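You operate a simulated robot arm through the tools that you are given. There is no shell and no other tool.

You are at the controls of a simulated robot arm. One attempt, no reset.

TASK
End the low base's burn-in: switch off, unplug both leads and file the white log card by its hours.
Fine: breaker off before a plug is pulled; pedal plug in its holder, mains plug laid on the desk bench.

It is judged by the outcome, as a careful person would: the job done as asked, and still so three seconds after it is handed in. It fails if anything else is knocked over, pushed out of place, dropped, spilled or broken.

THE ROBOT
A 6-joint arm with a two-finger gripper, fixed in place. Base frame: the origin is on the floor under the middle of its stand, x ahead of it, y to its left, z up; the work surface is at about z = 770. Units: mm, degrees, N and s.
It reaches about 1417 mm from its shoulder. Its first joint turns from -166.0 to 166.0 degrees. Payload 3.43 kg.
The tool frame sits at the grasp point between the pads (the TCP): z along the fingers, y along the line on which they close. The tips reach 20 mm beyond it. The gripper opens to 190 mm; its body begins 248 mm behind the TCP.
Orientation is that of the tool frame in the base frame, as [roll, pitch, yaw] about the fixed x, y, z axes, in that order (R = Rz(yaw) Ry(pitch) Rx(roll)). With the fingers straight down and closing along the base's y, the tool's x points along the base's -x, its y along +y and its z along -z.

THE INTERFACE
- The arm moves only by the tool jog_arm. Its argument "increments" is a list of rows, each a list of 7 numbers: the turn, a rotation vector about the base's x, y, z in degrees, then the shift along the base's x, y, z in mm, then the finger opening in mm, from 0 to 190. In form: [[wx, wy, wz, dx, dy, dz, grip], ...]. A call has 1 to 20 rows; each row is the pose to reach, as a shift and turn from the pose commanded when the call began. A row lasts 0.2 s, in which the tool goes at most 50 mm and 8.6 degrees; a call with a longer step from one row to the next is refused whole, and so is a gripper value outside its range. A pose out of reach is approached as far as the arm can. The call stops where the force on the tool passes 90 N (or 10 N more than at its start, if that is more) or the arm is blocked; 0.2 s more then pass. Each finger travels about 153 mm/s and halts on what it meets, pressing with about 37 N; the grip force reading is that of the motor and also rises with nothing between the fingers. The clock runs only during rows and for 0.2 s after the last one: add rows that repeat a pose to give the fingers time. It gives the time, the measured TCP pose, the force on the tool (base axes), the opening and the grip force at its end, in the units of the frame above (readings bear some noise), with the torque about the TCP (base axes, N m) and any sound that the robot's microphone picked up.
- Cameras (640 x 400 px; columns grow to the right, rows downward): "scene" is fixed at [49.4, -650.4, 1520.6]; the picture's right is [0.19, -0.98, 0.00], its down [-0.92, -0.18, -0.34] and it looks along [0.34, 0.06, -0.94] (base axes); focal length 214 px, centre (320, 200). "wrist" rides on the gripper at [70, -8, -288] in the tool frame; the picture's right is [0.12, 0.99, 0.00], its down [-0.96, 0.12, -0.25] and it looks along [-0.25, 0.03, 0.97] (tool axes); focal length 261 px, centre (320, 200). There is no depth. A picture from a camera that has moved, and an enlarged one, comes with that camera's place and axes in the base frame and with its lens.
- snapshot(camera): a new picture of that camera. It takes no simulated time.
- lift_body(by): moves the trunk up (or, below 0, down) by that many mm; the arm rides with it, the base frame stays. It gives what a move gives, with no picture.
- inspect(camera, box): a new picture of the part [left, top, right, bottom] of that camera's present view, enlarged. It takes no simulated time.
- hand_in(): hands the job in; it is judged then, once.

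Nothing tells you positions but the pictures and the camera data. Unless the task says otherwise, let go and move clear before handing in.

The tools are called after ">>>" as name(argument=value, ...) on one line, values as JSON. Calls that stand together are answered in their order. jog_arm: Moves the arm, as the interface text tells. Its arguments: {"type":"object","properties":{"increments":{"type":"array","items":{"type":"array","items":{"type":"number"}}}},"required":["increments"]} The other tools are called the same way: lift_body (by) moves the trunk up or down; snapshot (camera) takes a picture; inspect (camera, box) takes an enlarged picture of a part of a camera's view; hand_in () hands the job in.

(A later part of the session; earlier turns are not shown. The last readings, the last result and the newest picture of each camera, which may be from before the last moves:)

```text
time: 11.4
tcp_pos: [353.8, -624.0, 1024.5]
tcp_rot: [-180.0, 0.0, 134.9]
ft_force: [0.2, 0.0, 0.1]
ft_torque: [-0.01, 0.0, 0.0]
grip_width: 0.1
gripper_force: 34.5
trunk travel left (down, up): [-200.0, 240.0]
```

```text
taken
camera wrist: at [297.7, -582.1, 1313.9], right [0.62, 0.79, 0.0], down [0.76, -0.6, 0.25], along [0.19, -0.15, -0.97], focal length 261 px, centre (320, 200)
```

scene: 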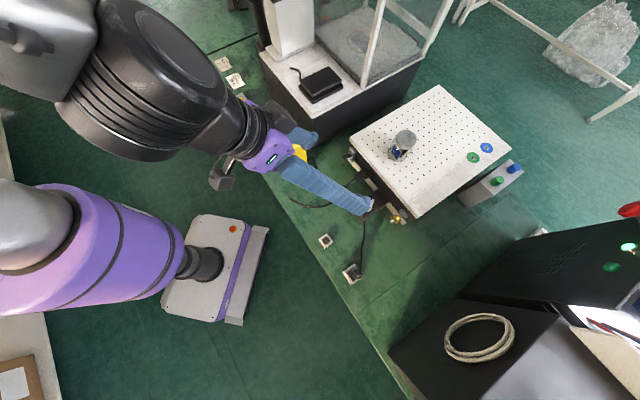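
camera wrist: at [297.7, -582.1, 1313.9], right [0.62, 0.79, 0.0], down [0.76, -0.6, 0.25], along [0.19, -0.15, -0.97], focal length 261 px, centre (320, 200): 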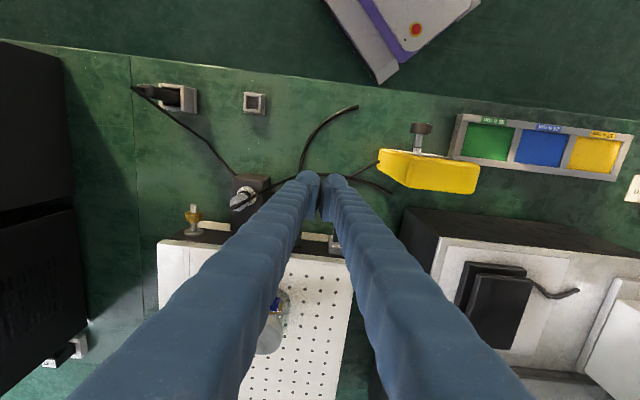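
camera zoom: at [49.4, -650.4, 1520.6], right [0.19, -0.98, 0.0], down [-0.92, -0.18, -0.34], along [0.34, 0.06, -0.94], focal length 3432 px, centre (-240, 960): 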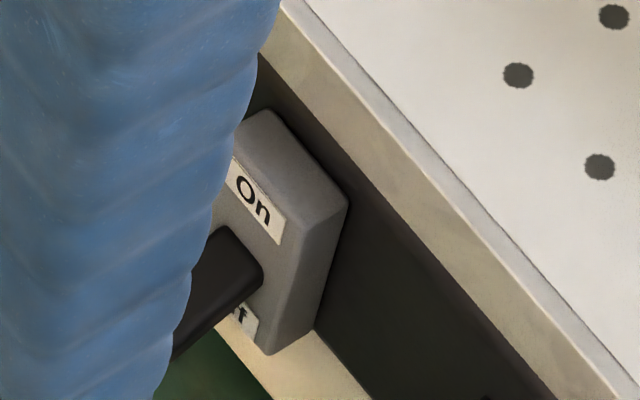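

The lever now points down, so the breaker is off. I'll do the pedal plug first, since its cable crosses in front of the mains plug. I'm turning the tool 90° so the cable passes between the fingers, and hovering over it.

>>> jog_arm(increments=[[0, 0, 7.5, -4, -11, 5, 10], [0, 0, 15, -8, -23, 5, 20], [0, 0, 22.5, -13, -35, 5, 30], [0, 0, 30, -17, -46, 5, 40], [0, 0, 37.5, -21, -58, 5, 54], [0, 0, 45, -26, -70, 5, 54], [0, 0, 52.5, -30, -81, 5, 54], [0, 0, 60, -34, -93, 5, 54], [0, 0, 67.5, -38, -104, 5, 54], [0, 0, 75, -43, -116, 5, 54], [0, 0, 82.5, -47, -128, 5, 54], [0, 0, 90, -51.3, -139, 5, 54]])

>>> snapshot(camera="wrist")

>>> snapshot(camera="scene")

>>> inspect(camera="scene", box=[335, 140, 375, 165])

```text
time: 14.0
tcp_pos: [302.0, -764.9, 1029.9]
tcp_rot: [-179.9, 0.0, -134.9]
ft_force: [-0.4, 0.6, 0.1]
ft_torque: [-0.03, -0.02, 0.01]
grip_width: 54.2
gripper_force: 0.1
trunk travel left (down, up): [-200.0, 240.0]
```

```text
taken
camera wrist: at [259.0, -821.3, 1318.8], right [-0.79, 0.62, 0.0], down [0.6, 0.76, 0.25], along [0.15, 0.19, -0.97], focal length 261 px, centre (320, 200)
```

wrist: 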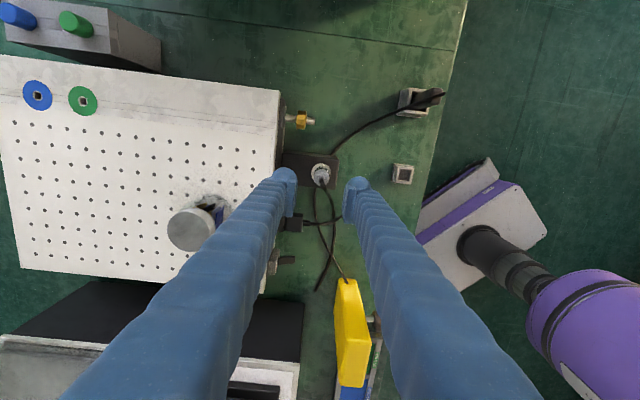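

```text
taken
```

scene: 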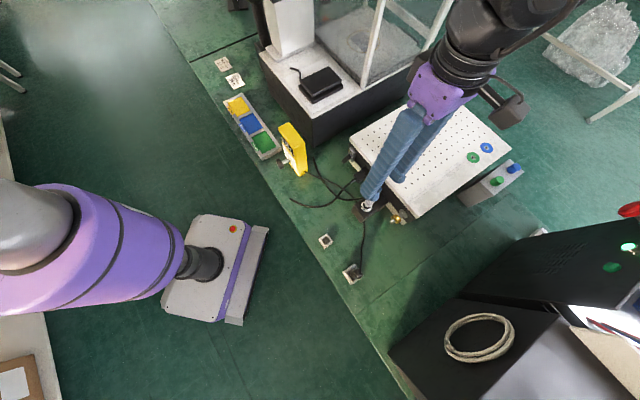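

```text
16.00 times, centred on (355, 152) of scene
camera zoom: at [49.4, -650.4, 1520.6], right [0.19, -0.98, 0.0], down [-0.92, -0.18, -0.34], along [0.34, 0.06, -0.94], focal length 3432 px, centre (-240, 960)
```

zoom: 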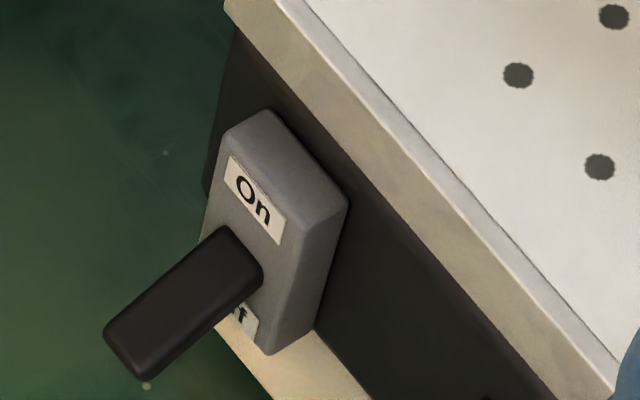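

The breaker is confirmed down at Off. Checking the alignment over the pedal plug.

>>> inspect(camera="wrist", box=[270, 130, 370, 230])

>>> inspect(camera="scene", box=[330, 150, 430, 230])

```text
4.00 times, centred on (320, 180) of wrist
camera zoom: at [259.0, -821.3, 1318.8], right [-0.79, 0.62, 0.0], down [0.6, 0.76, 0.25], along [0.15, 0.19, -0.97], focal length 1043 px, centre (320, 280)
```

zoom: 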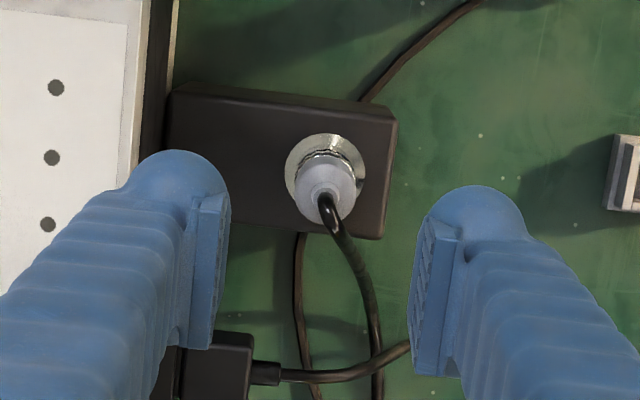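

```text
5.00 times, centred on (380, 190) of scene
camera zoom: at [49.4, -650.4, 1520.6], right [0.19, -0.98, 0.0], down [-0.92, -0.18, -0.34], along [0.34, 0.06, -0.94], focal length 1072 px, centre (20, 250)
```

zoom: 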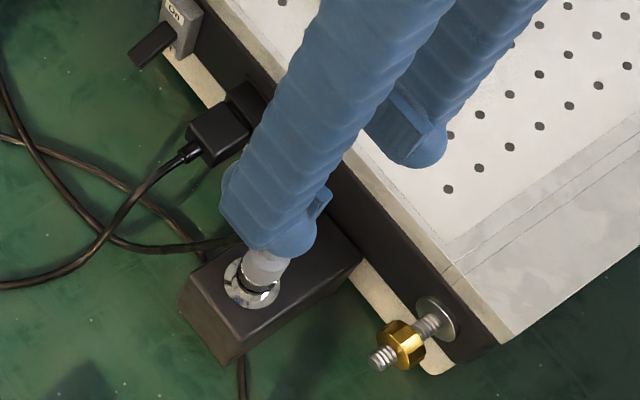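

The plug is centred between the fingers and the cable exits along the open side. Descending most of the way first.

>>> jog_arm(increments=[[0, 0, 0, 1, 3, -40, 54], [0, 0, 0, 1, 3, -80, 54], [0, 0, 0, 1, 3, -110, 54], [0, 0, 0, 1, 3, -125, 54]])

>>> inspect(camera="wrist", box=[260, 120, 380, 240])

>>> inspect(camera="scene", box=[330, 150, 430, 230])

```text
time: 15.0
tcp_pos: [303.7, -760.4, 903.0]
tcp_rot: [180.0, 0.1, -135.1]
ft_force: [-0.1, 0.9, -0.8]
ft_torque: [0.01, 0.01, 0.04]
grip_width: 54.0
gripper_force: 0.1
trunk travel left (down, up): [-200.0, 240.0]
```

```text
3.33 times, centred on (320, 180) of wrist
camera zoom: at [259.3, -817.0, 1192.6], right [-0.79, 0.62, 0.0], down [0.6, 0.76, 0.25], along [0.15, 0.19, -0.97], focal length 869 px, centre (320, 267)
```

zoom: 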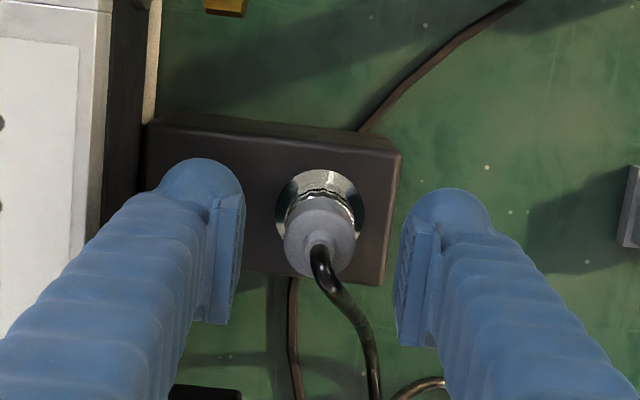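

```text
5.00 times, centred on (380, 190) of scene
camera zoom: at [49.4, -650.4, 1520.6], right [0.19, -0.98, 0.0], down [-0.92, -0.18, -0.34], along [0.34, 0.06, -0.94], focal length 1072 px, centre (20, 250)
```

zoom: 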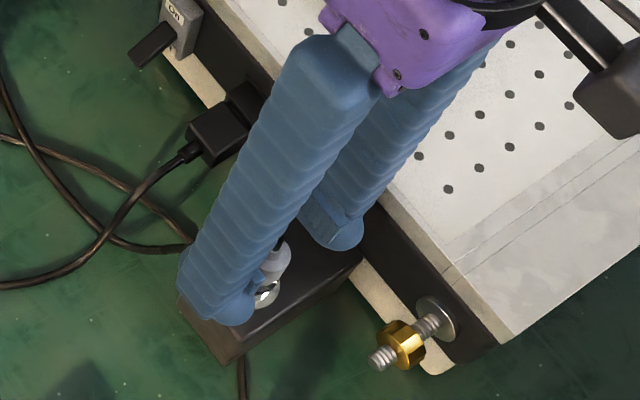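

Well centred. Going down to grip height and closing on the barrel.

>>> jog_arm(increments=[[0, 0, 0, 0, 0, -12, 54], [0, 0, 0, 0, 0, -24, 54], [0, 0, 0, 0, 0, -32, 54], [0, 0, 0, 0, 0, -32, 40], [0, 0, 0, 0, 0, -32, 30], [0, 0, 0, 0, 0, -32, 20], [0, 0, 0, 0, 0, -32, 20]])

>>> inspect(camera="wrist", box=[260, 120, 380, 240])

```text
time: 16.6
tcp_pos: [302.9, -759.5, 870.8]
tcp_rot: [-180.0, -0.1, -135.0]
ft_force: [0.1, 0.5, -0.4]
ft_torque: [0.04, 0.0, -0.01]
grip_width: 24.1
gripper_force: 36.8
trunk travel left (down, up): [-200.0, 240.0]
```

```text
3.33 times, centred on (320, 180) of wrist
camera zoom: at [259.4, -817.3, 1160.2], right [-0.79, 0.62, 0.0], down [0.6, 0.76, 0.25], along [0.15, 0.19, -0.97], focal length 869 px, centre (320, 267)
```

zoom: 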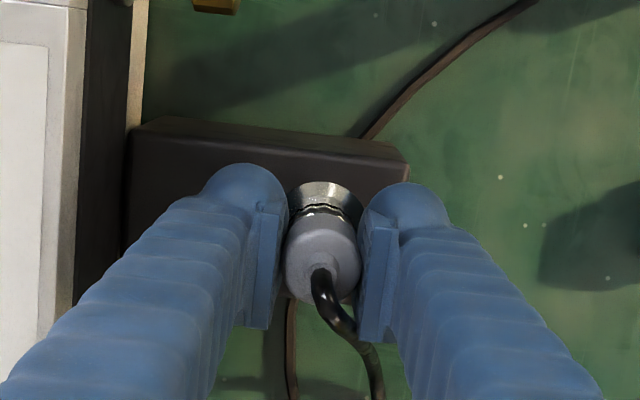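

Gripped at 24 mm. Pulling straight up slowly.

>>> jog_arm(increments=[[0, 0, 0, 0, 0, 4, 14], [0, 0, 0, 0, 0, 8, 14], [0, 0, 0, 0, 0, 13, 14], [0, 0, 0, 0, 0, 18, 14], [0, 0, 0, 0, 0, 24, 14], [0, 0, 0, 0, 0, 30, 14]])

>>> inspect(camera="wrist", box=[260, 120, 380, 240])

>>> inspect(camera="scene", box=[330, 150, 430, 230])

```text
time: 18.0
tcp_pos: [302.9, -760.1, 902.4]
tcp_rot: [-180.0, 0.0, -135.1]
ft_force: [0.2, 0.4, -0.6]
ft_torque: [0.0, 0.01, 0.02]
grip_width: 24.1
gripper_force: 37.2
trunk travel left (down, up): [-200.0, 240.0]
```

```text
3.33 times, centred on (320, 180) of wrist
camera zoom: at [259.9, -817.3, 1190.8], right [-0.79, 0.62, 0.0], down [0.6, 0.76, 0.25], along [0.15, 0.19, -0.97], focal length 869 px, centre (320, 267)
```

zoom: 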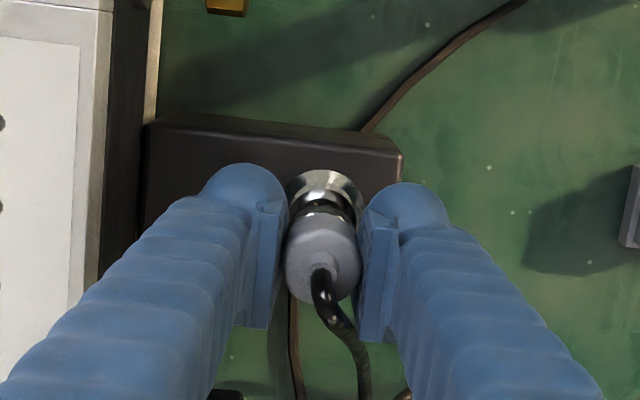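

```text
5.00 times, centred on (380, 190) of scene
camera zoom: at [49.4, -650.4, 1520.6], right [0.19, -0.98, 0.0], down [-0.92, -0.18, -0.34], along [0.34, 0.06, -0.94], focal length 1072 px, centre (20, 250)
```

zoom: 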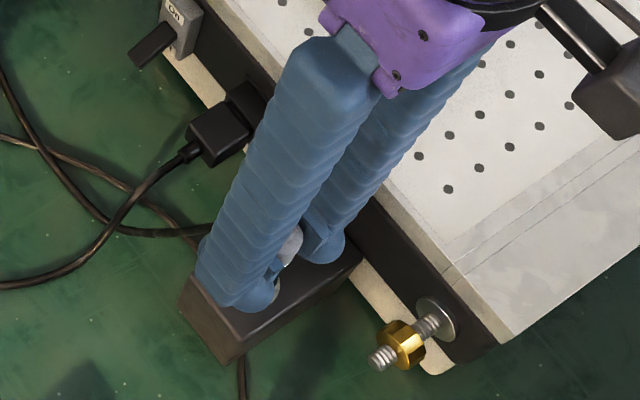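

The plug is coming out with the gripper. Lifting further to clear the socket, then I'll check the nose.

>>> jog_arm(increments=[[0, 0, 0, 0, 0, 15, 14], [0, 0, 0, 0, 0, 30, 14], [0, 0, 0, 0, 0, 45, 14], [0, 0, 0, 0, 0, 60, 14]])

>>> inspect(camera="scene", box=[330, 150, 430, 230])

>>> snapshot(camera="wrist")

```text
time: 19.0
tcp_pos: [304.0, -761.1, 963.3]
tcp_rot: [180.0, -0.1, -135.1]
ft_force: [0.6, -0.5, -0.1]
ft_torque: [0.01, -0.02, 0.0]
grip_width: 24.1
gripper_force: 37.0
trunk travel left (down, up): [-200.0, 240.0]
```

```text
5.00 times, centred on (380, 190) of scene
camera zoom: at [49.4, -650.4, 1520.6], right [0.19, -0.98, 0.0], down [-0.92, -0.18, -0.34], along [0.34, 0.06, -0.94], focal length 1072 px, centre (20, 250)
```

zoom: 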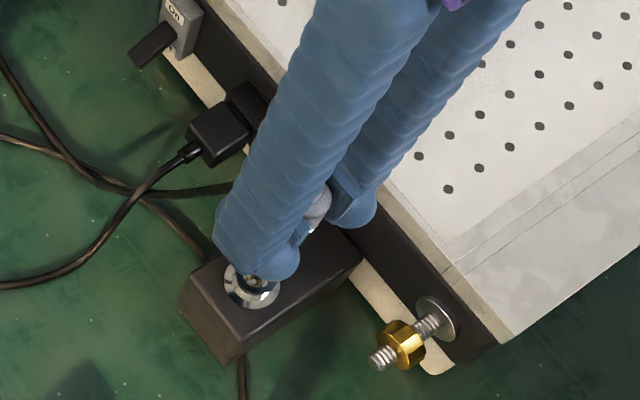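

```text
taken
camera wrist: at [259.9, -817.8, 1251.9], right [-0.79, 0.62, 0.0], down [0.6, 0.76, 0.25], along [0.15, 0.19, -0.97], focal length 261 px, centre (320, 200)
```

wrist: 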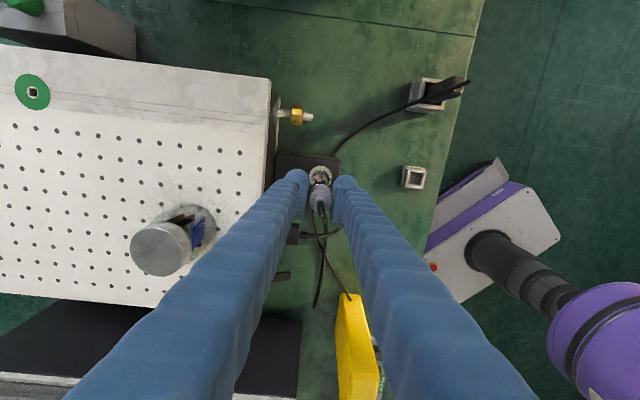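

The plug is free of its socket. Carrying it over toward the small empty holder.

>>> jog_arm(increments=[[0, 0, 0, -20, 15, 10, 14], [0, 0, 0, -45, 35, 10, 14], [0, 0, 0, -70, 58, 10, 14], [0, 0, 0, -95, 80, 10, 14], [0, 0, 0, -115, 98, 10, 14], [0, 0, 0, -130, 112, 10, 14]])

>>> snapshot(camera="wrist")

>>> inspect(camera="wrist", box=[260, 120, 380, 240])

>>> inspect(camera="scene", box=[280, 180, 380, 260])

```text
time: 20.4
tcp_pos: [173.5, -647.8, 972.6]
tcp_rot: [-180.0, -0.1, -135.0]
ft_force: [0.2, -0.7, -1.1]
ft_torque: [0.08, -0.03, 0.02]
grip_width: 24.1
gripper_force: 36.6
trunk travel left (down, up): [-200.0, 240.0]
```

```text
taken
camera wrist: at [129.2, -704.8, 1261.5], right [-0.79, 0.62, 0.0], down [0.6, 0.76, 0.25], along [0.15, 0.2, -0.97], focal length 261 px, centre (320, 200)
```

wrist: 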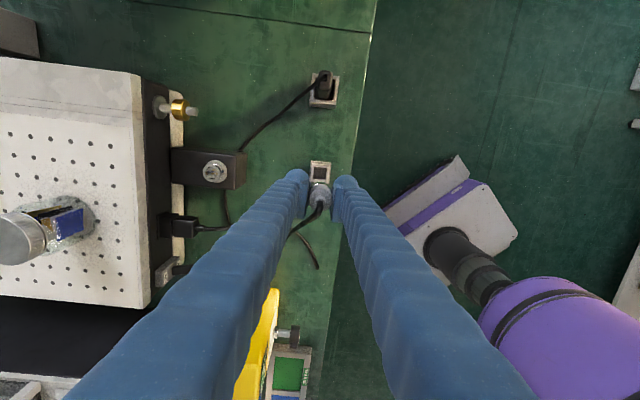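

```text
3.33 times, centred on (320, 180) of wrist
camera zoom: at [129.2, -704.8, 1261.5], right [-0.79, 0.62, 0.0], down [0.6, 0.76, 0.25], along [0.15, 0.2, -0.97], focal length 869 px, centre (320, 267)
```

zoom: 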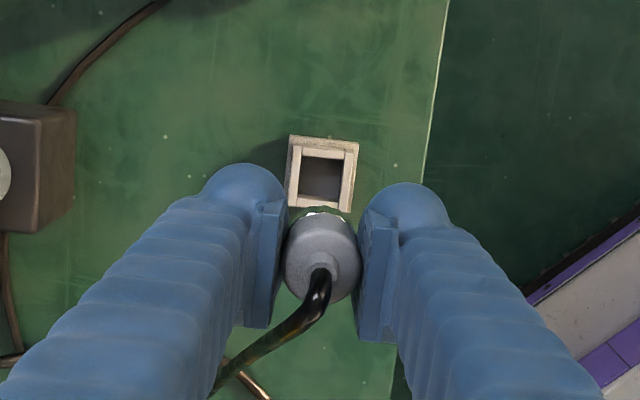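

```text
5.00 times, centred on (330, 220) of scene
camera zoom: at [49.4, -650.4, 1520.6], right [0.19, -0.98, 0.0], down [-0.92, -0.18, -0.34], along [0.34, 0.06, -0.94], focal length 1072 px, centre (270, 100)
```

zoom: 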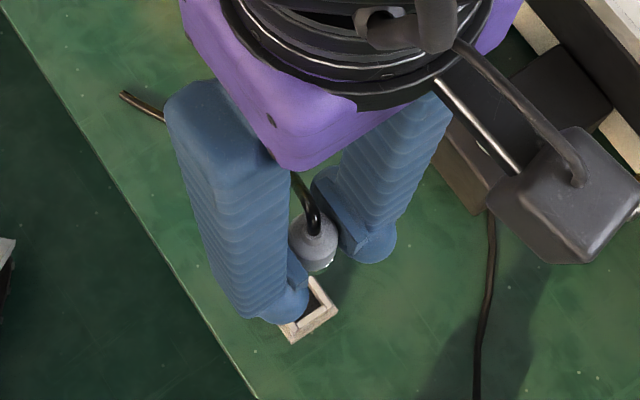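

The holder is almost directly under the tool. Checking the plug nose and its tilt more closely.

>>> inspect(camera="scene", box=[325, 214, 357, 250])

>>> inspect(camera="wrist", box=[295, 155, 345, 215])

```text
11.11 times, centred on (341, 232) of scene
camera zoom: at [49.4, -650.4, 1520.6], right [0.19, -0.98, 0.0], down [-0.92, -0.18, -0.34], along [0.34, 0.06, -0.94], focal length 2383 px, centre (87, -156)
```

zoom: 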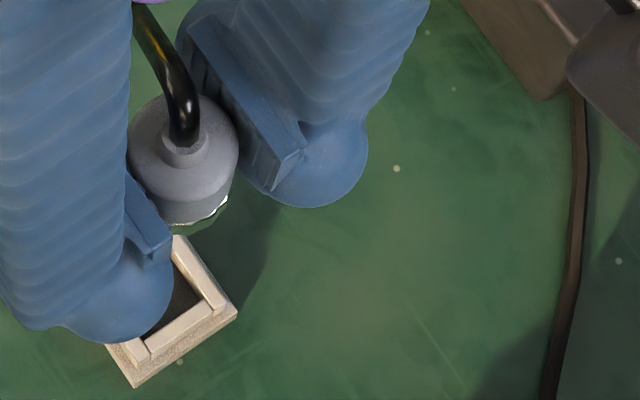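

```text
6.67 times, centred on (320, 185) of wrist
camera zoom: at [129.2, -704.8, 1261.5], right [-0.79, 0.62, 0.0], down [0.6, 0.76, 0.25], along [0.15, 0.2, -0.97], focal length 1738 px, centre (320, 300)
```

zoom: 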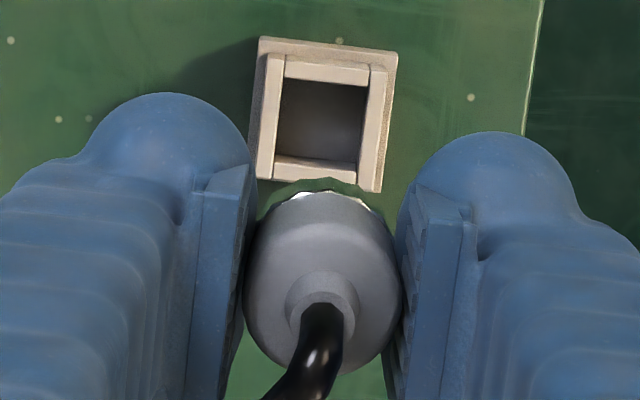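

>>> inspect(camera="scene", box=[340, 190, 404, 230])

>>> inspect(camera="wrist", box=[185, 140, 249, 190])

>>> inspect(camera="wrist", box=[290, 60, 354, 120])

```text
10.00 times, centred on (372, 210) of scene
camera zoom: at [49.4, -650.4, 1520.6], right [0.19, -0.98, 0.0], down [-0.92, -0.18, -0.34], along [0.34, 0.06, -0.94], focal length 2145 px, centre (-200, 100)
```

zoom: 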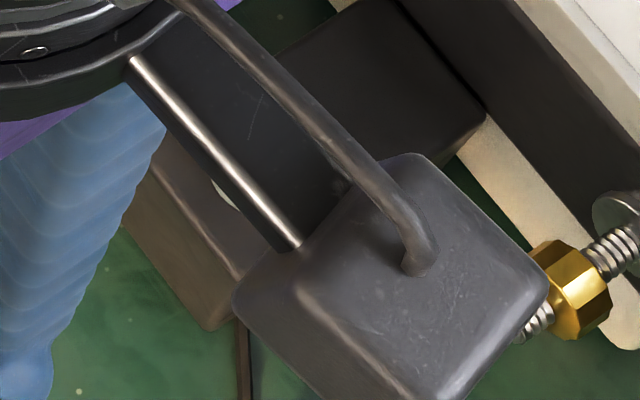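

```text
8.00 times, centred on (217, 165) of wrist
camera zoom: at [129.2, -704.8, 1261.5], right [-0.79, 0.62, 0.0], down [0.6, 0.76, 0.25], along [0.15, 0.2, -0.97], focal length 2085 px, centre (1144, 480)
```

zoom: 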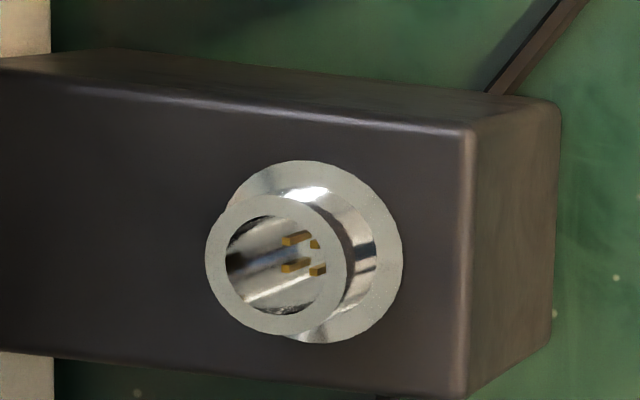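

```text
6.67 times, centred on (322, 90) of wrist
camera zoom: at [129.2, -704.8, 1261.5], right [-0.79, 0.62, 0.0], down [0.6, 0.76, 0.25], along [0.15, 0.2, -0.97], focal length 1738 px, centre (307, 933)
```

zoom: 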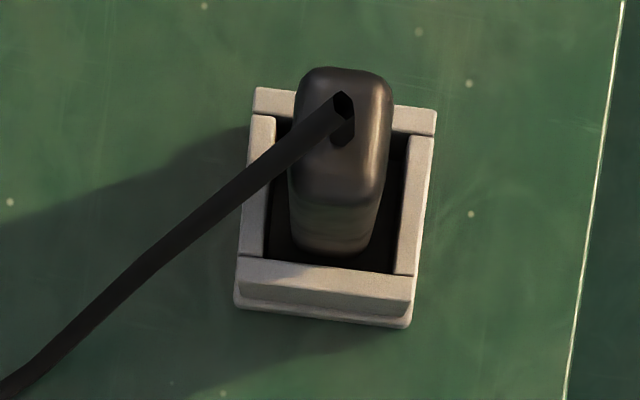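

The holder opening is about 22–23 mm and the plug nose goes inside a 20 mm bore, so clearance is small. I'll apply a small correction, lower to just above the holder and re-check.

>>> jog_arm(increments=[[0, 0, 0, -1.5, 0.8, -30, 14], [0, 0, 0, -1.5, 0.8, -60, 14], [0, 0, 0, -1.5, 0.8, -90, 14], [0, 0, 0, -1.5, 0.8, -110, 14], [0, 0, 0, -1.5, 0.8, -117, 14]])

>>> inspect(camera="wrist", box=[290, 155, 350, 215])

>>> inspect(camera="scene", box=[310, 220, 350, 255])

```text
time: 21.6
tcp_pos: [173.0, -647.9, 855.0]
tcp_rot: [-180.0, -0.1, -135.0]
ft_force: [-0.7, -0.6, -0.2]
ft_torque: [0.01, -0.03, -0.01]
grip_width: 23.9
gripper_force: 37.1
trunk travel left (down, up): [-200.0, 240.0]
```

```text
6.67 times, centred on (320, 185) of wrist
camera zoom: at [128.2, -704.5, 1143.7], right [-0.79, 0.62, 0.0], down [0.6, 0.76, 0.25], along [0.15, 0.2, -0.97], focal length 1738 px, centre (320, 300)
```

zoom: 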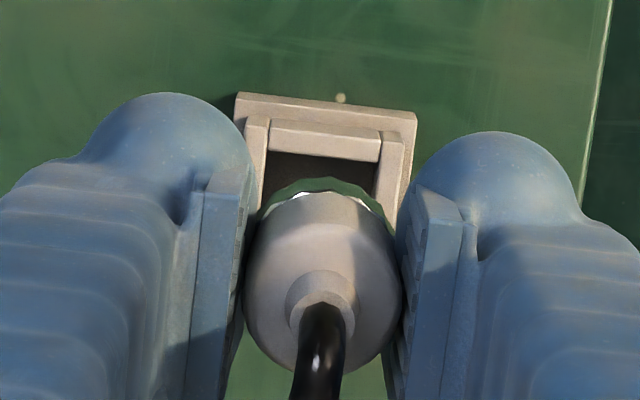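

```text
11.43 times, centred on (330, 238) of scene
camera zoom: at [49.4, -650.4, 1520.6], right [0.19, -0.98, 0.0], down [-0.92, -0.18, -0.34], along [0.34, 0.06, -0.94], focal length 2451 px, centre (206, -229)
```

zoom: 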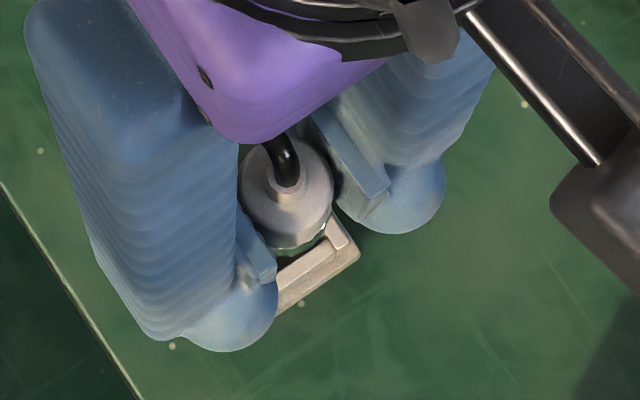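

The alignment looks within about 1 mm in both directions. Lowering slowly and watching the force.

>>> jog_arm(increments=[[0, 0, 0, 0, 0, -4, 14], [0, 0, 0, 0, 0, -8, 14], [0, 0, 0, 0, 0, -12, 14], [0, 0, 0, 0, 0, -15, 14]])

>>> inspect(camera="wrist", box=[290, 155, 350, 215])

```text
time: 22.6
tcp_pos: [172.2, -646.6, 842.0]
tcp_rot: [-179.9, 0.0, -135.0]
ft_force: [-0.4, -0.2, -0.7]
ft_torque: [0.0, 0.04, -0.02]
grip_width: 24.1
gripper_force: 36.3
trunk travel left (down, up): [-200.0, 240.0]
```

```text
6.67 times, centred on (320, 185) of wrist
camera zoom: at [128.3, -704.4, 1129.4], right [-0.79, 0.62, 0.0], down [0.6, 0.76, 0.25], along [0.15, 0.19, -0.97], focal length 1738 px, centre (320, 300)
```

zoom: 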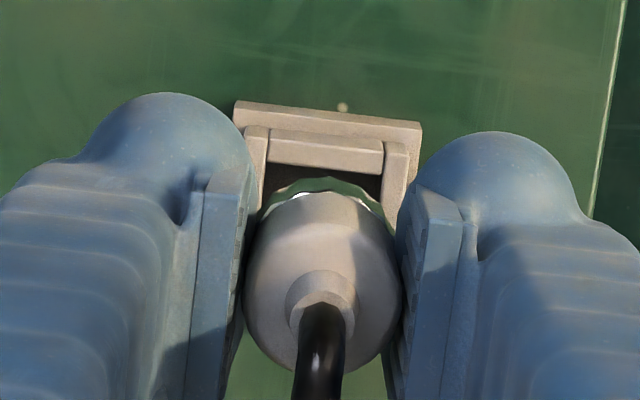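

>>> jog_arm(increments=[[0, 0, 0, 0, 0, -2.5, 14], [0, 0, 0, 0, 0, -5, 14], [0, 0, 0, 0, 0, -7.5, 14], [0, 0, 0, 0, 0, -10, 14]])

>>> inspect(camera="wrist", box=[290, 155, 350, 215])

>>> inspect(camera="scene", box=[310, 220, 350, 255])

```text
time: 23.6
tcp_pos: [172.3, -646.7, 830.9]
tcp_rot: [180.0, 0.0, -134.9]
ft_force: [-0.7, 0.2, -1.0]
ft_torque: [0.01, -0.03, -0.01]
grip_width: 23.9
gripper_force: 36.9
trunk travel left (down, up): [-200.0, 240.0]
```

```text
6.67 times, centred on (320, 185) of wrist
camera zoom: at [128.2, -704.6, 1119.0], right [-0.79, 0.62, 0.0], down [0.6, 0.76, 0.25], along [0.15, 0.19, -0.97], focal length 1738 px, centre (320, 300)
```

zoom: 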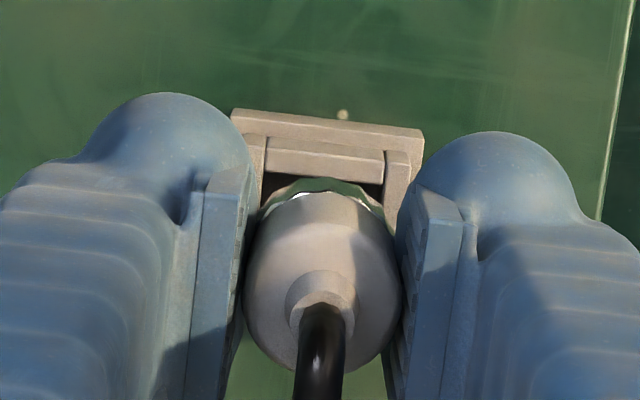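

```text
11.43 times, centred on (330, 238) of scene
camera zoom: at [49.4, -650.4, 1520.6], right [0.19, -0.98, 0.0], down [-0.92, -0.18, -0.34], along [0.34, 0.06, -0.94], focal length 2451 px, centre (206, -229)
```

zoom: 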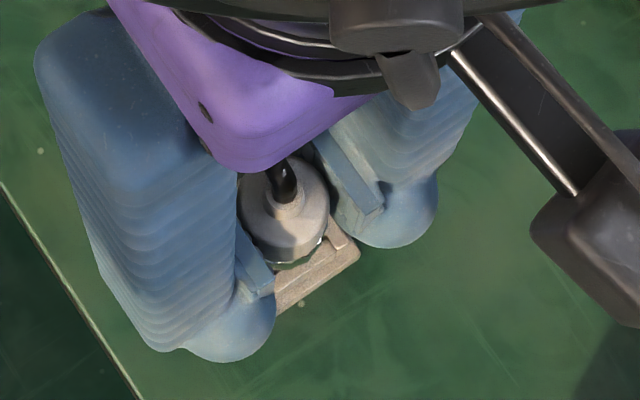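

>>> jog_arm(increments=[[0, 0, 0, 0, 0, -2, 14], [0, 0, 0, 0, 0, -4, 14], [0, 0, 0, 0, 0, -6, 14]])

>>> inspect(camera="wrist", box=[290, 155, 350, 215])

```text
time: 24.4
tcp_pos: [171.4, -646.3, 826.3]
tcp_rot: [180.0, 0.0, -135.0]
ft_force: [-0.2, -0.1, -0.6]
ft_torque: [0.02, -0.04, 0.04]
grip_width: 24.1
gripper_force: 36.9
trunk travel left (down, up): [-200.0, 240.0]
```

```text
6.67 times, centred on (320, 185) of wrist
camera zoom: at [128.7, -704.7, 1113.8], right [-0.79, 0.62, 0.0], down [0.6, 0.76, 0.25], along [0.15, 0.19, -0.97], focal length 1738 px, centre (320, 300)
```

zoom: 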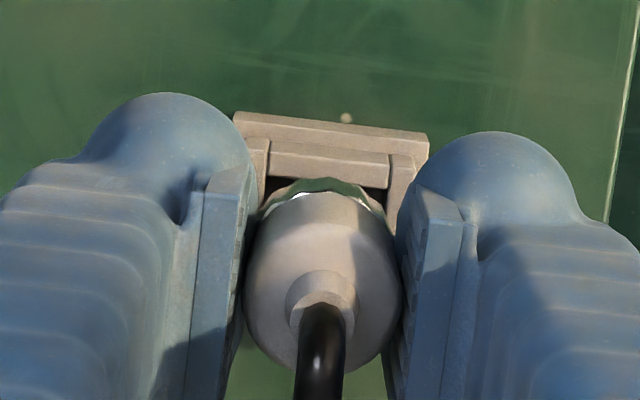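

>>> jog_arm(increments=[[0, 0, 0, 0, 0, -1.5, 14], [0, 0, 0, 0, 0, -3, 14], [0, 0, 0, 0, 0, -4.5, 14]])

>>> inspect(camera="wrist", box=[290, 155, 350, 215])

>>> inspect(camera="scene", box=[310, 220, 350, 255])

```text
time: 25.2
tcp_pos: [172.6, -646.6, 821.0]
tcp_rot: [-180.0, 0.1, -135.0]
ft_force: [4.7, 3.7, 1.6]
ft_torque: [0.12, -0.13, -0.01]
grip_width: 24.0
gripper_force: 37.0
trunk travel left (down, up): [-200.0, 240.0]
```

```text
6.67 times, centred on (320, 185) of wrist
camera zoom: at [128.8, -704.4, 1108.9], right [-0.79, 0.62, 0.0], down [0.6, 0.76, 0.25], along [0.15, 0.19, -0.97], focal length 1738 px, centre (320, 300)
```

zoom: 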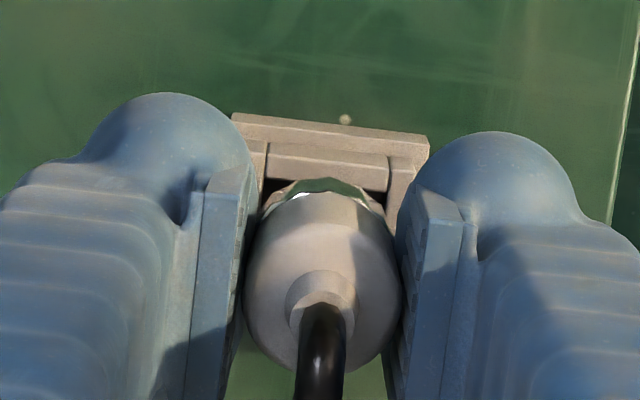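

```text
11.43 times, centred on (330, 238) of scene
camera zoom: at [49.4, -650.4, 1520.6], right [0.19, -0.98, 0.0], down [-0.92, -0.18, -0.34], along [0.34, 0.06, -0.94], focal length 2451 px, centre (206, -229)
```

zoom: 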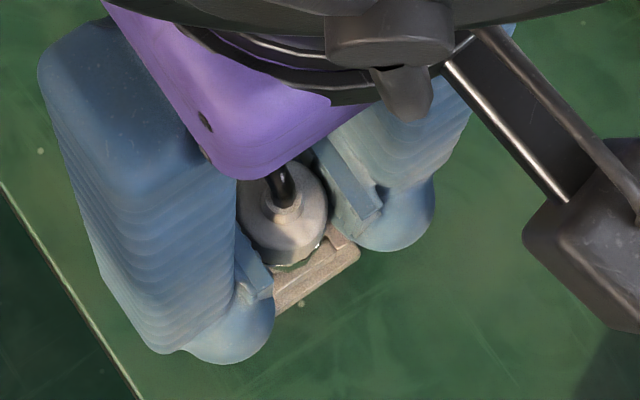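

There's light sideways contact toward +e1, about 6 N. Nudging 1.5 mm in that direction and continuing down.

>>> jog_arm(increments=[[0, 0, 0, 0.6, 0.6, 0, 14], [0, 0, 0, 1.1, 1.1, 0, 14], [0, 0, 0, 1.1, 1.1, -1.5, 14], [0, 0, 0, 1.1, 1.1, -3, 14]])

>>> inspect(camera="wrist", box=[290, 155, 350, 215])

```text
time: 26.2
tcp_pos: [173.1, -646.1, 816.3]
tcp_rot: [179.9, 0.0, -135.0]
ft_force: [0.8, 0.0, -0.3]
ft_torque: [0.01, -0.01, 0.01]
grip_width: 23.9
gripper_force: 36.3
trunk travel left (down, up): [-200.0, 240.0]
```

```text
6.67 times, centred on (320, 185) of wrist
camera zoom: at [129.3, -703.5, 1106.2], right [-0.79, 0.62, 0.0], down [0.6, 0.76, 0.25], along [0.15, 0.19, -0.97], focal length 1738 px, centre (320, 300)
```

zoom: 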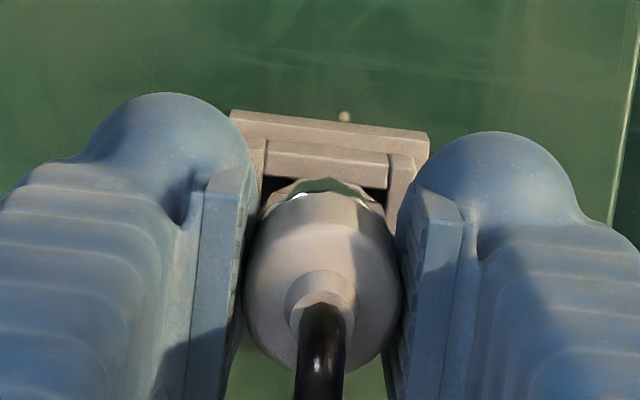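

The side force is gone and the nose is going in. Continuing in small steps.

>>> jog_arm(increments=[[0, 0, 0, 0, 0, -1.5, 14], [0, 0, 0, 0, 0, -3, 14]])

>>> inspect(camera="scene", box=[310, 220, 350, 255])

```text
time: 26.8
tcp_pos: [173.4, -646.8, 813.7]
tcp_rot: [-180.0, 0.0, -135.0]
ft_force: [-0.1, 0.2, -0.2]
ft_torque: [0.01, 0.03, 0.02]
grip_width: 24.2
gripper_force: 36.8
trunk travel left (down, up): [-200.0, 240.0]
```

```text
11.43 times, centred on (330, 238) of scene
camera zoom: at [49.4, -650.4, 1520.6], right [0.19, -0.98, 0.0], down [-0.92, -0.18, -0.34], along [0.34, 0.06, -0.94], focal length 2451 px, centre (206, -229)
```

zoom: 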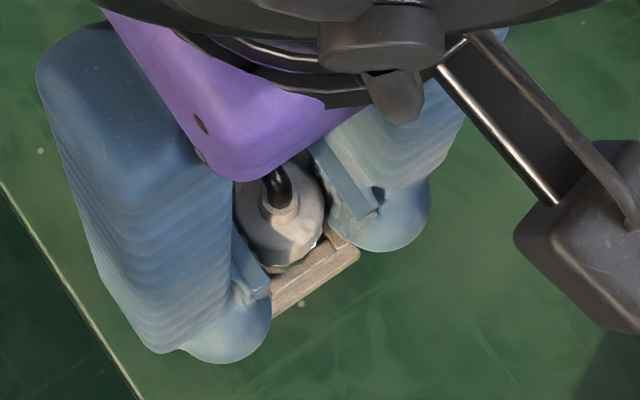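

>>> jog_arm(increments=[[0, 0, 0, 0, 0, -1.5, 14], [0, 0, 0, 0, 0, -3, 14], [0, 0, 0, 0, 0, -4, 14]])

>>> inspect(camera="wrist", box=[290, 155, 350, 215])

>>> inspect(camera="scene", box=[310, 220, 350, 255])

```text
time: 27.6
tcp_pos: [172.3, -646.6, 811.0]
tcp_rot: [-179.8, 0.0, -134.9]
ft_force: [-0.6, 0.5, 5.3]
ft_torque: [0.02, 0.07, -0.01]
grip_width: 24.2
gripper_force: 37.4
trunk travel left (down, up): [-200.0, 240.0]
```

```text
6.67 times, centred on (320, 185) of wrist
camera zoom: at [129.1, -703.4, 1099.7], right [-0.79, 0.62, 0.0], down [0.6, 0.76, 0.25], along [0.15, 0.19, -0.97], focal length 1738 px, centre (320, 300)
```

zoom: 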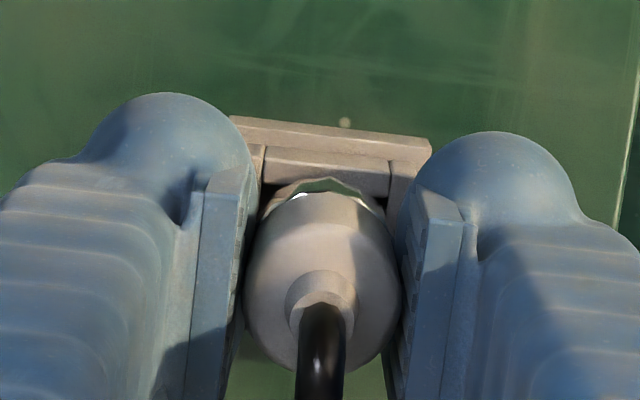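

```text
11.43 times, centred on (330, 238) of scene
camera zoom: at [49.4, -650.4, 1520.6], right [0.19, -0.98, 0.0], down [-0.92, -0.18, -0.34], along [0.34, 0.06, -0.94], focal length 2451 px, centre (206, -229)
```

zoom: 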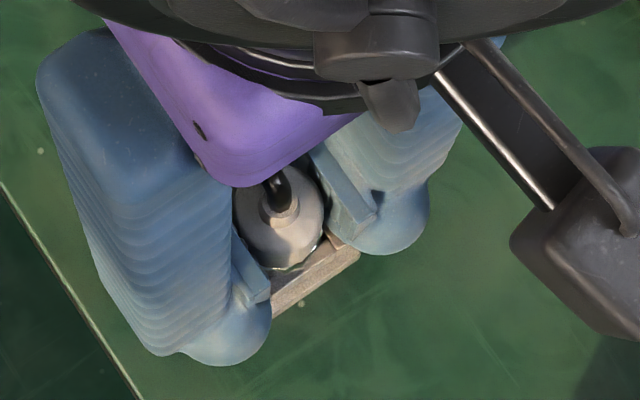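

Contact at the bottom reads about 5 N, so the plug is seated. Releasing and backing straight up.

>>> jog_arm(increments=[[0, 0, 0, 0, 0, 0.5, 26], [0, 0, 0, 0, 0, 0.5, 34], [0, 0, 0, 0, 0, 0.5, 46], [0, 0, 0, 0, 0, 0.5, 56], [0, 0, 0, 0, 0, 0.5, 60]])

>>> inspect(camera="wrist", box=[290, 155, 350, 215])

>>> inspect(camera="scene", box=[310, 220, 350, 255])

```text
time: 28.8
tcp_pos: [171.6, -646.9, 810.9]
tcp_rot: [-180.0, 0.0, -135.0]
ft_force: [-0.8, 1.0, -0.2]
ft_torque: [0.01, -0.01, -0.03]
grip_width: 60.2
gripper_force: 0.2
trunk travel left (down, up): [-200.0, 240.0]
```

```text
6.67 times, centred on (320, 185) of wrist
camera zoom: at [129.0, -703.4, 1099.5], right [-0.79, 0.62, 0.0], down [0.6, 0.76, 0.25], along [0.15, 0.19, -0.97], focal length 1738 px, centre (320, 300)
```

zoom: 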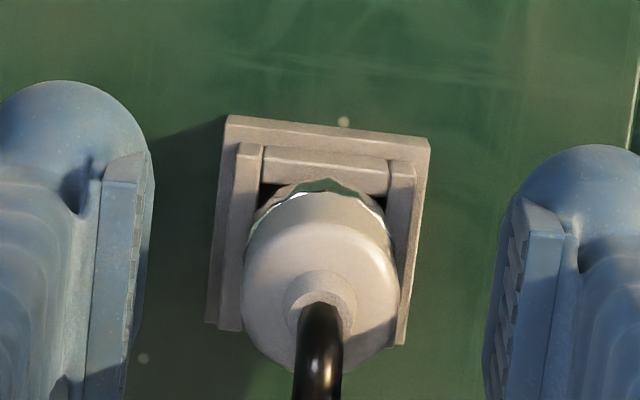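

```text
11.43 times, centred on (330, 238) of scene
camera zoom: at [49.4, -650.4, 1520.6], right [0.19, -0.98, 0.0], down [-0.92, -0.18, -0.34], along [0.34, 0.06, -0.94], focal length 2451 px, centre (206, -229)
```

zoom: 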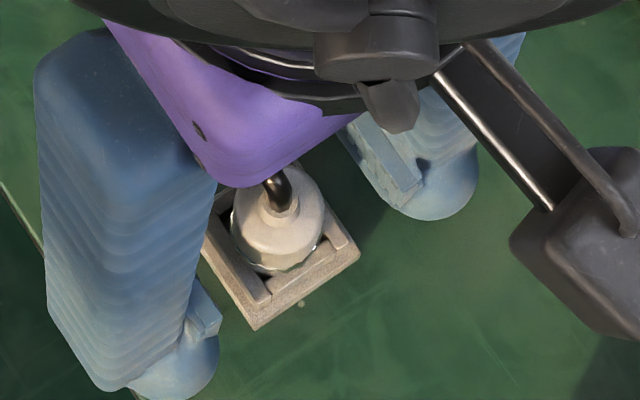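

The plug stands in its holder. Raising clear and checking it stays put.

>>> jog_arm(increments=[[0, 0, 0, 0, 0, 20, 60], [0, 0, 0, 0, 0, 50, 60], [0, 0, 0, 0, 0, 90, 60], [0, 0, 0, 0, 0, 130, 60], [0, 0, 0, 0, 0, 170, 60], [0, 0, 0, 0, 0, 200, 60]])

>>> inspect(camera="wrist", box=[270, 120, 370, 220])

>>> snapshot(camera="wrist")

>>> inspect(camera="scene", box=[280, 170, 400, 260])

```text
time: 30.2
tcp_pos: [175.3, -646.1, 1012.2]
tcp_rot: [179.8, 0.1, -135.0]
ft_force: [-0.7, 0.7, 1.0]
ft_torque: [-0.03, -0.06, 0.0]
grip_width: 60.0
gripper_force: 0.0
trunk travel left (down, up): [-200.0, 240.0]
```

```text
4.00 times, centred on (320, 170) of wrist
camera zoom: at [130.2, -703.6, 1300.4], right [-0.79, 0.62, 0.0], down [0.6, 0.76, 0.25], along [0.15, 0.19, -0.97], focal length 1043 px, centre (320, 320)
```

zoom: 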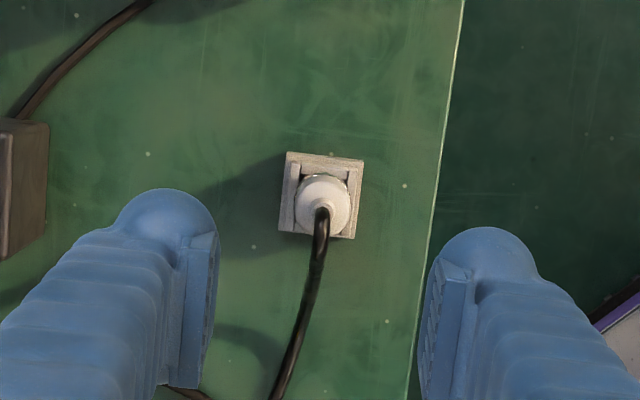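

```text
taken
camera wrist: at [130.2, -703.6, 1300.4], right [-0.79, 0.62, 0.0], down [0.6, 0.76, 0.25], along [0.15, 0.19, -0.97], focal length 261 px, centre (320, 200)
```

wrist: 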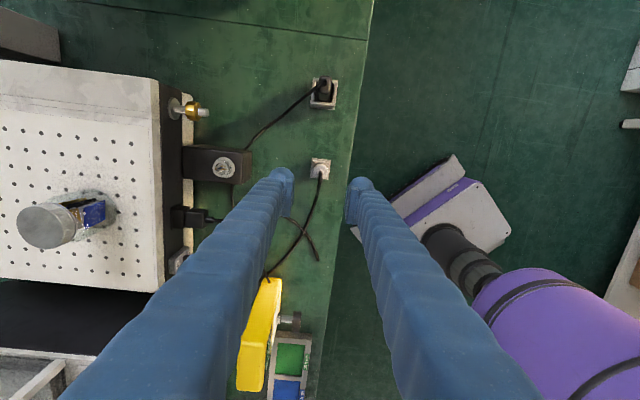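

```text
4.44 times, centred on (340, 215) of scene
camera zoom: at [49.4, -650.4, 1520.6], right [0.19, -0.98, 0.0], down [-0.92, -0.18, -0.34], along [0.34, 0.06, -0.94], focal length 953 px, centre (231, 133)
```

zoom: 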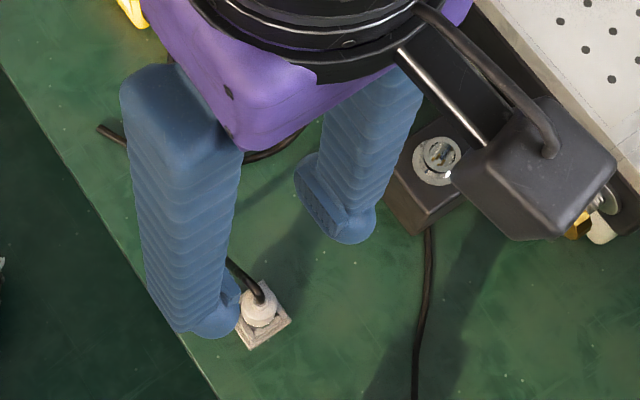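

The pedal plug is parked. Now the mains plug: I'm turning the tool back by 90° and moving above it.

>>> jog_arm(increments=[[0, 0, -7.5, 18, -6, 5, 60], [0, 0, -15, 36, -12, 5, 60], [0, 0, -22.5, 55, -18, 5, 60], [0, 0, -30, 73, -24, 5, 60], [0, 0, -37.5, 92, -30, 5, 60], [0, 0, -45, 110, -36, 5, 60], [0, 0, -52.5, 128, -42, 5, 55], [0, 0, -60, 147, -48, 5, 52], [0, 0, -67.5, 165, -54, 5, 50], [0, 0, -75, 183, -60, 5, 50], [0, 0, -82.5, 202, -66, 5, 50], [0, 0, -90, 220, -72.3, 5, 50]])

>>> snapshot(camera="wrist")

>>> inspect(camera="wrist", box=[270, 130, 370, 230])

>>> snapshot(camera="scene")

```text
time: 32.8
tcp_pos: [393.5, -720.3, 1015.2]
tcp_rot: [-179.9, 0.0, 134.8]
ft_force: [0.3, 0.5, 1.1]
ft_torque: [-0.01, 0.0, 0.01]
grip_width: 50.1
gripper_force: 0.1
trunk travel left (down, up): [-200.0, 240.0]
```

```text
taken
camera wrist: at [337.9, -677.1, 1304.0], right [0.62, 0.78, 0.0], down [0.76, -0.6, 0.25], along [0.19, -0.15, -0.97], focal length 261 px, centre (320, 200)
```

wrist: 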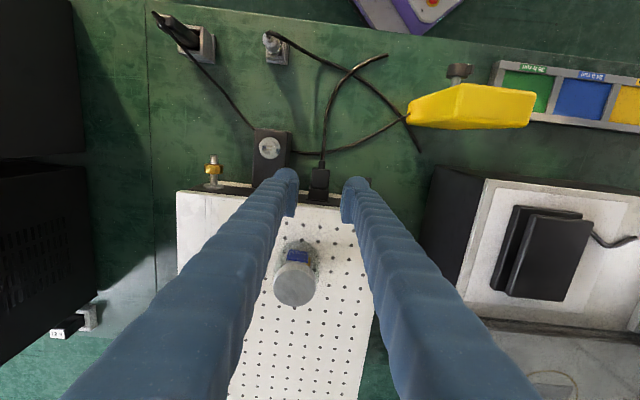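

```text
4.00 times, centred on (320, 180) of wrist
camera zoom: at [337.9, -677.1, 1304.0], right [0.62, 0.78, 0.0], down [0.76, -0.6, 0.25], along [0.19, -0.15, -0.97], focal length 1043 px, centre (320, 280)
```

zoom: 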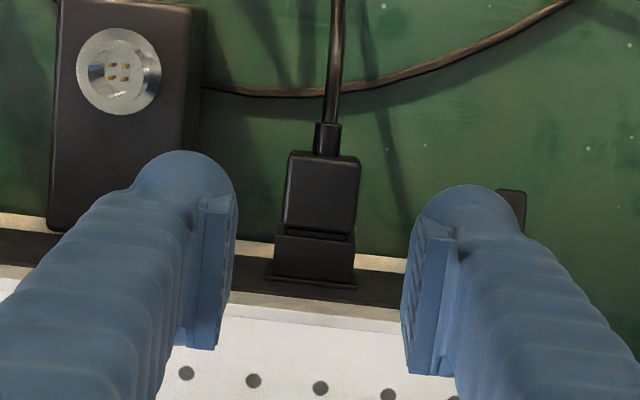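

```text
taken
```

scene: 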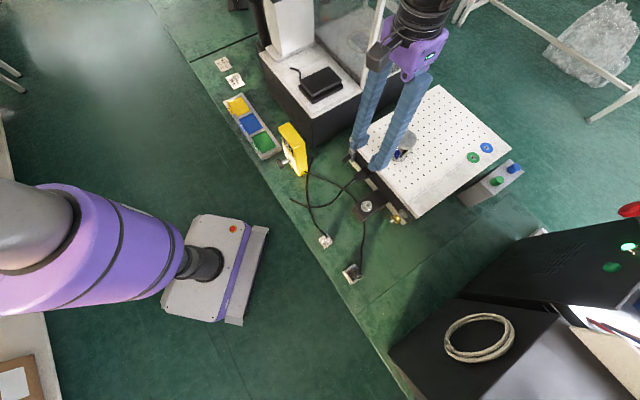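

The plug body is nicely centred, and the pedal cable is clear of the fingers. Descending around the plug.

>>> jog_arm(increments=[[0, 0, 0, 2.5, -0.4, -40, 50], [0, 0, 0, 2.5, -0.4, -80, 50], [0, 0, 0, 2.5, -0.4, -110, 50], [0, 0, 0, 2.5, -0.4, -125, 50]])

>>> inspect(camera="wrist", box=[270, 130, 370, 230])

>>> inspect(camera="scene", box=[320, 140, 420, 220])

```text
time: 33.8
tcp_pos: [394.7, -718.4, 888.4]
tcp_rot: [-180.0, -0.1, 134.9]
ft_force: [-0.4, 0.2, 0.5]
ft_torque: [-0.07, 0.01, 0.02]
grip_width: 50.2
gripper_force: 0.0
trunk travel left (down, up): [-200.0, 240.0]
```

```text
4.00 times, centred on (320, 180) of wrist
camera zoom: at [339.4, -676.2, 1178.3], right [0.62, 0.79, 0.0], down [0.76, -0.6, 0.25], along [0.19, -0.15, -0.97], focal length 1043 px, centre (320, 280)
```

zoom: 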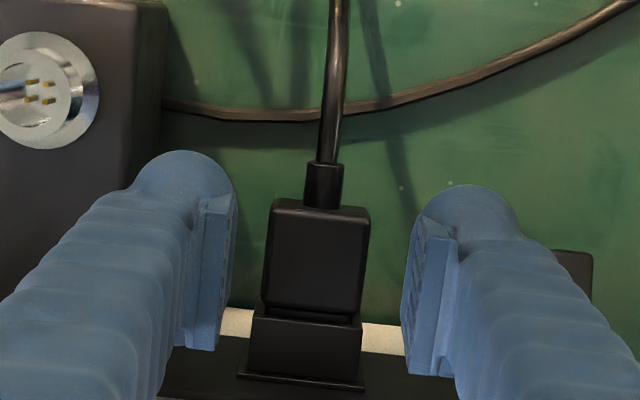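

```text
5.00 times, centred on (370, 180) of scene
camera zoom: at [49.4, -650.4, 1520.6], right [0.19, -0.98, 0.0], down [-0.92, -0.18, -0.34], along [0.34, 0.06, -0.94], focal length 1072 px, centre (70, 300)
```

zoom: 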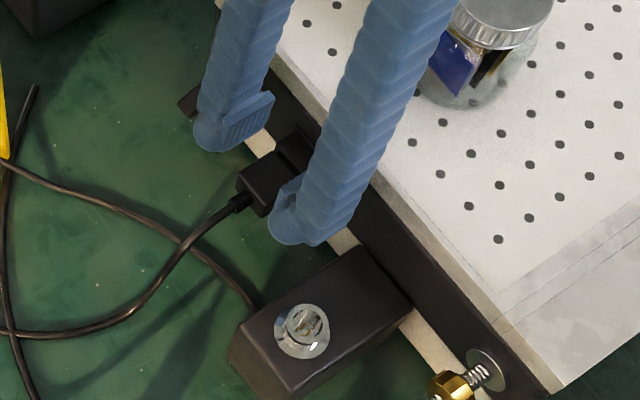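

>>> jog_arm(increments=[[0, 0, 0, 0, 0, -12, 50], [0, 0, 0, 0, 0, -24, 50], [0, 0, 0, 0, 0, -37, 50], [0, 0, 0, 0, 0, -37, 42], [0, 0, 0, 0, 0, -37, 34], [0, 0, 0, 0, 0, -37, 26], [0, 0, 0, 0, 0, -37, 18], [0, 0, 0, 0, 0, -37, 18]])

>>> inspect(camera="wrist", box=[270, 130, 370, 230])

>>> inspect(camera="scene", box=[320, 140, 420, 220])

```text
time: 35.6
tcp_pos: [393.6, -718.2, 853.3]
tcp_rot: [-179.9, 0.0, 135.1]
ft_force: [-0.9, -1.1, 0.1]
ft_torque: [0.0, 0.01, -0.03]
grip_width: 30.6
gripper_force: 36.7
trunk travel left (down, up): [-200.0, 240.0]
```

```text
4.00 times, centred on (320, 180) of wrist
camera zoom: at [338.8, -676.3, 1142.5], right [0.62, 0.79, 0.0], down [0.76, -0.6, 0.25], along [0.19, -0.15, -0.97], focal length 1043 px, centre (320, 280)
```

zoom: 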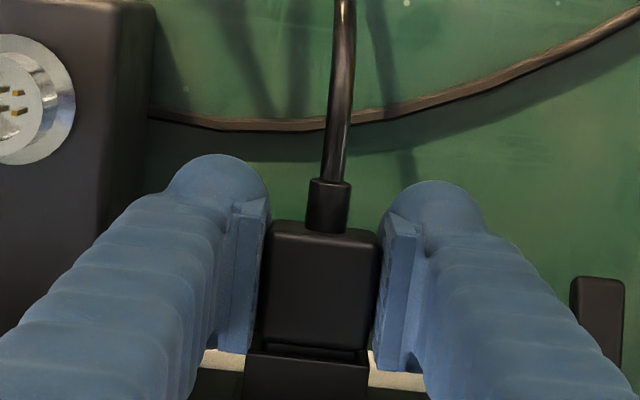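

```text
5.00 times, centred on (370, 180) of scene
camera zoom: at [49.4, -650.4, 1520.6], right [0.19, -0.98, 0.0], down [-0.92, -0.18, -0.34], along [0.34, 0.06, -0.94], focal length 1072 px, centre (70, 300)
```

zoom: 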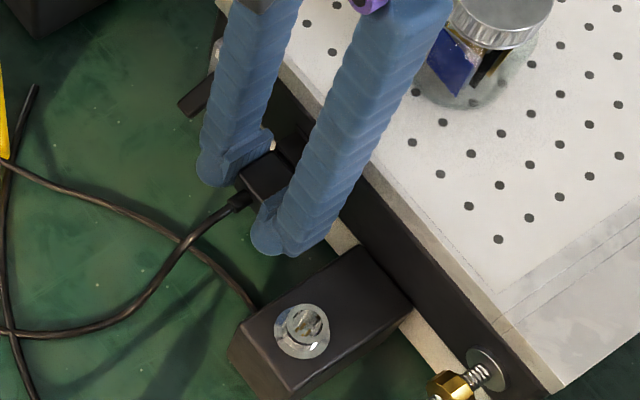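

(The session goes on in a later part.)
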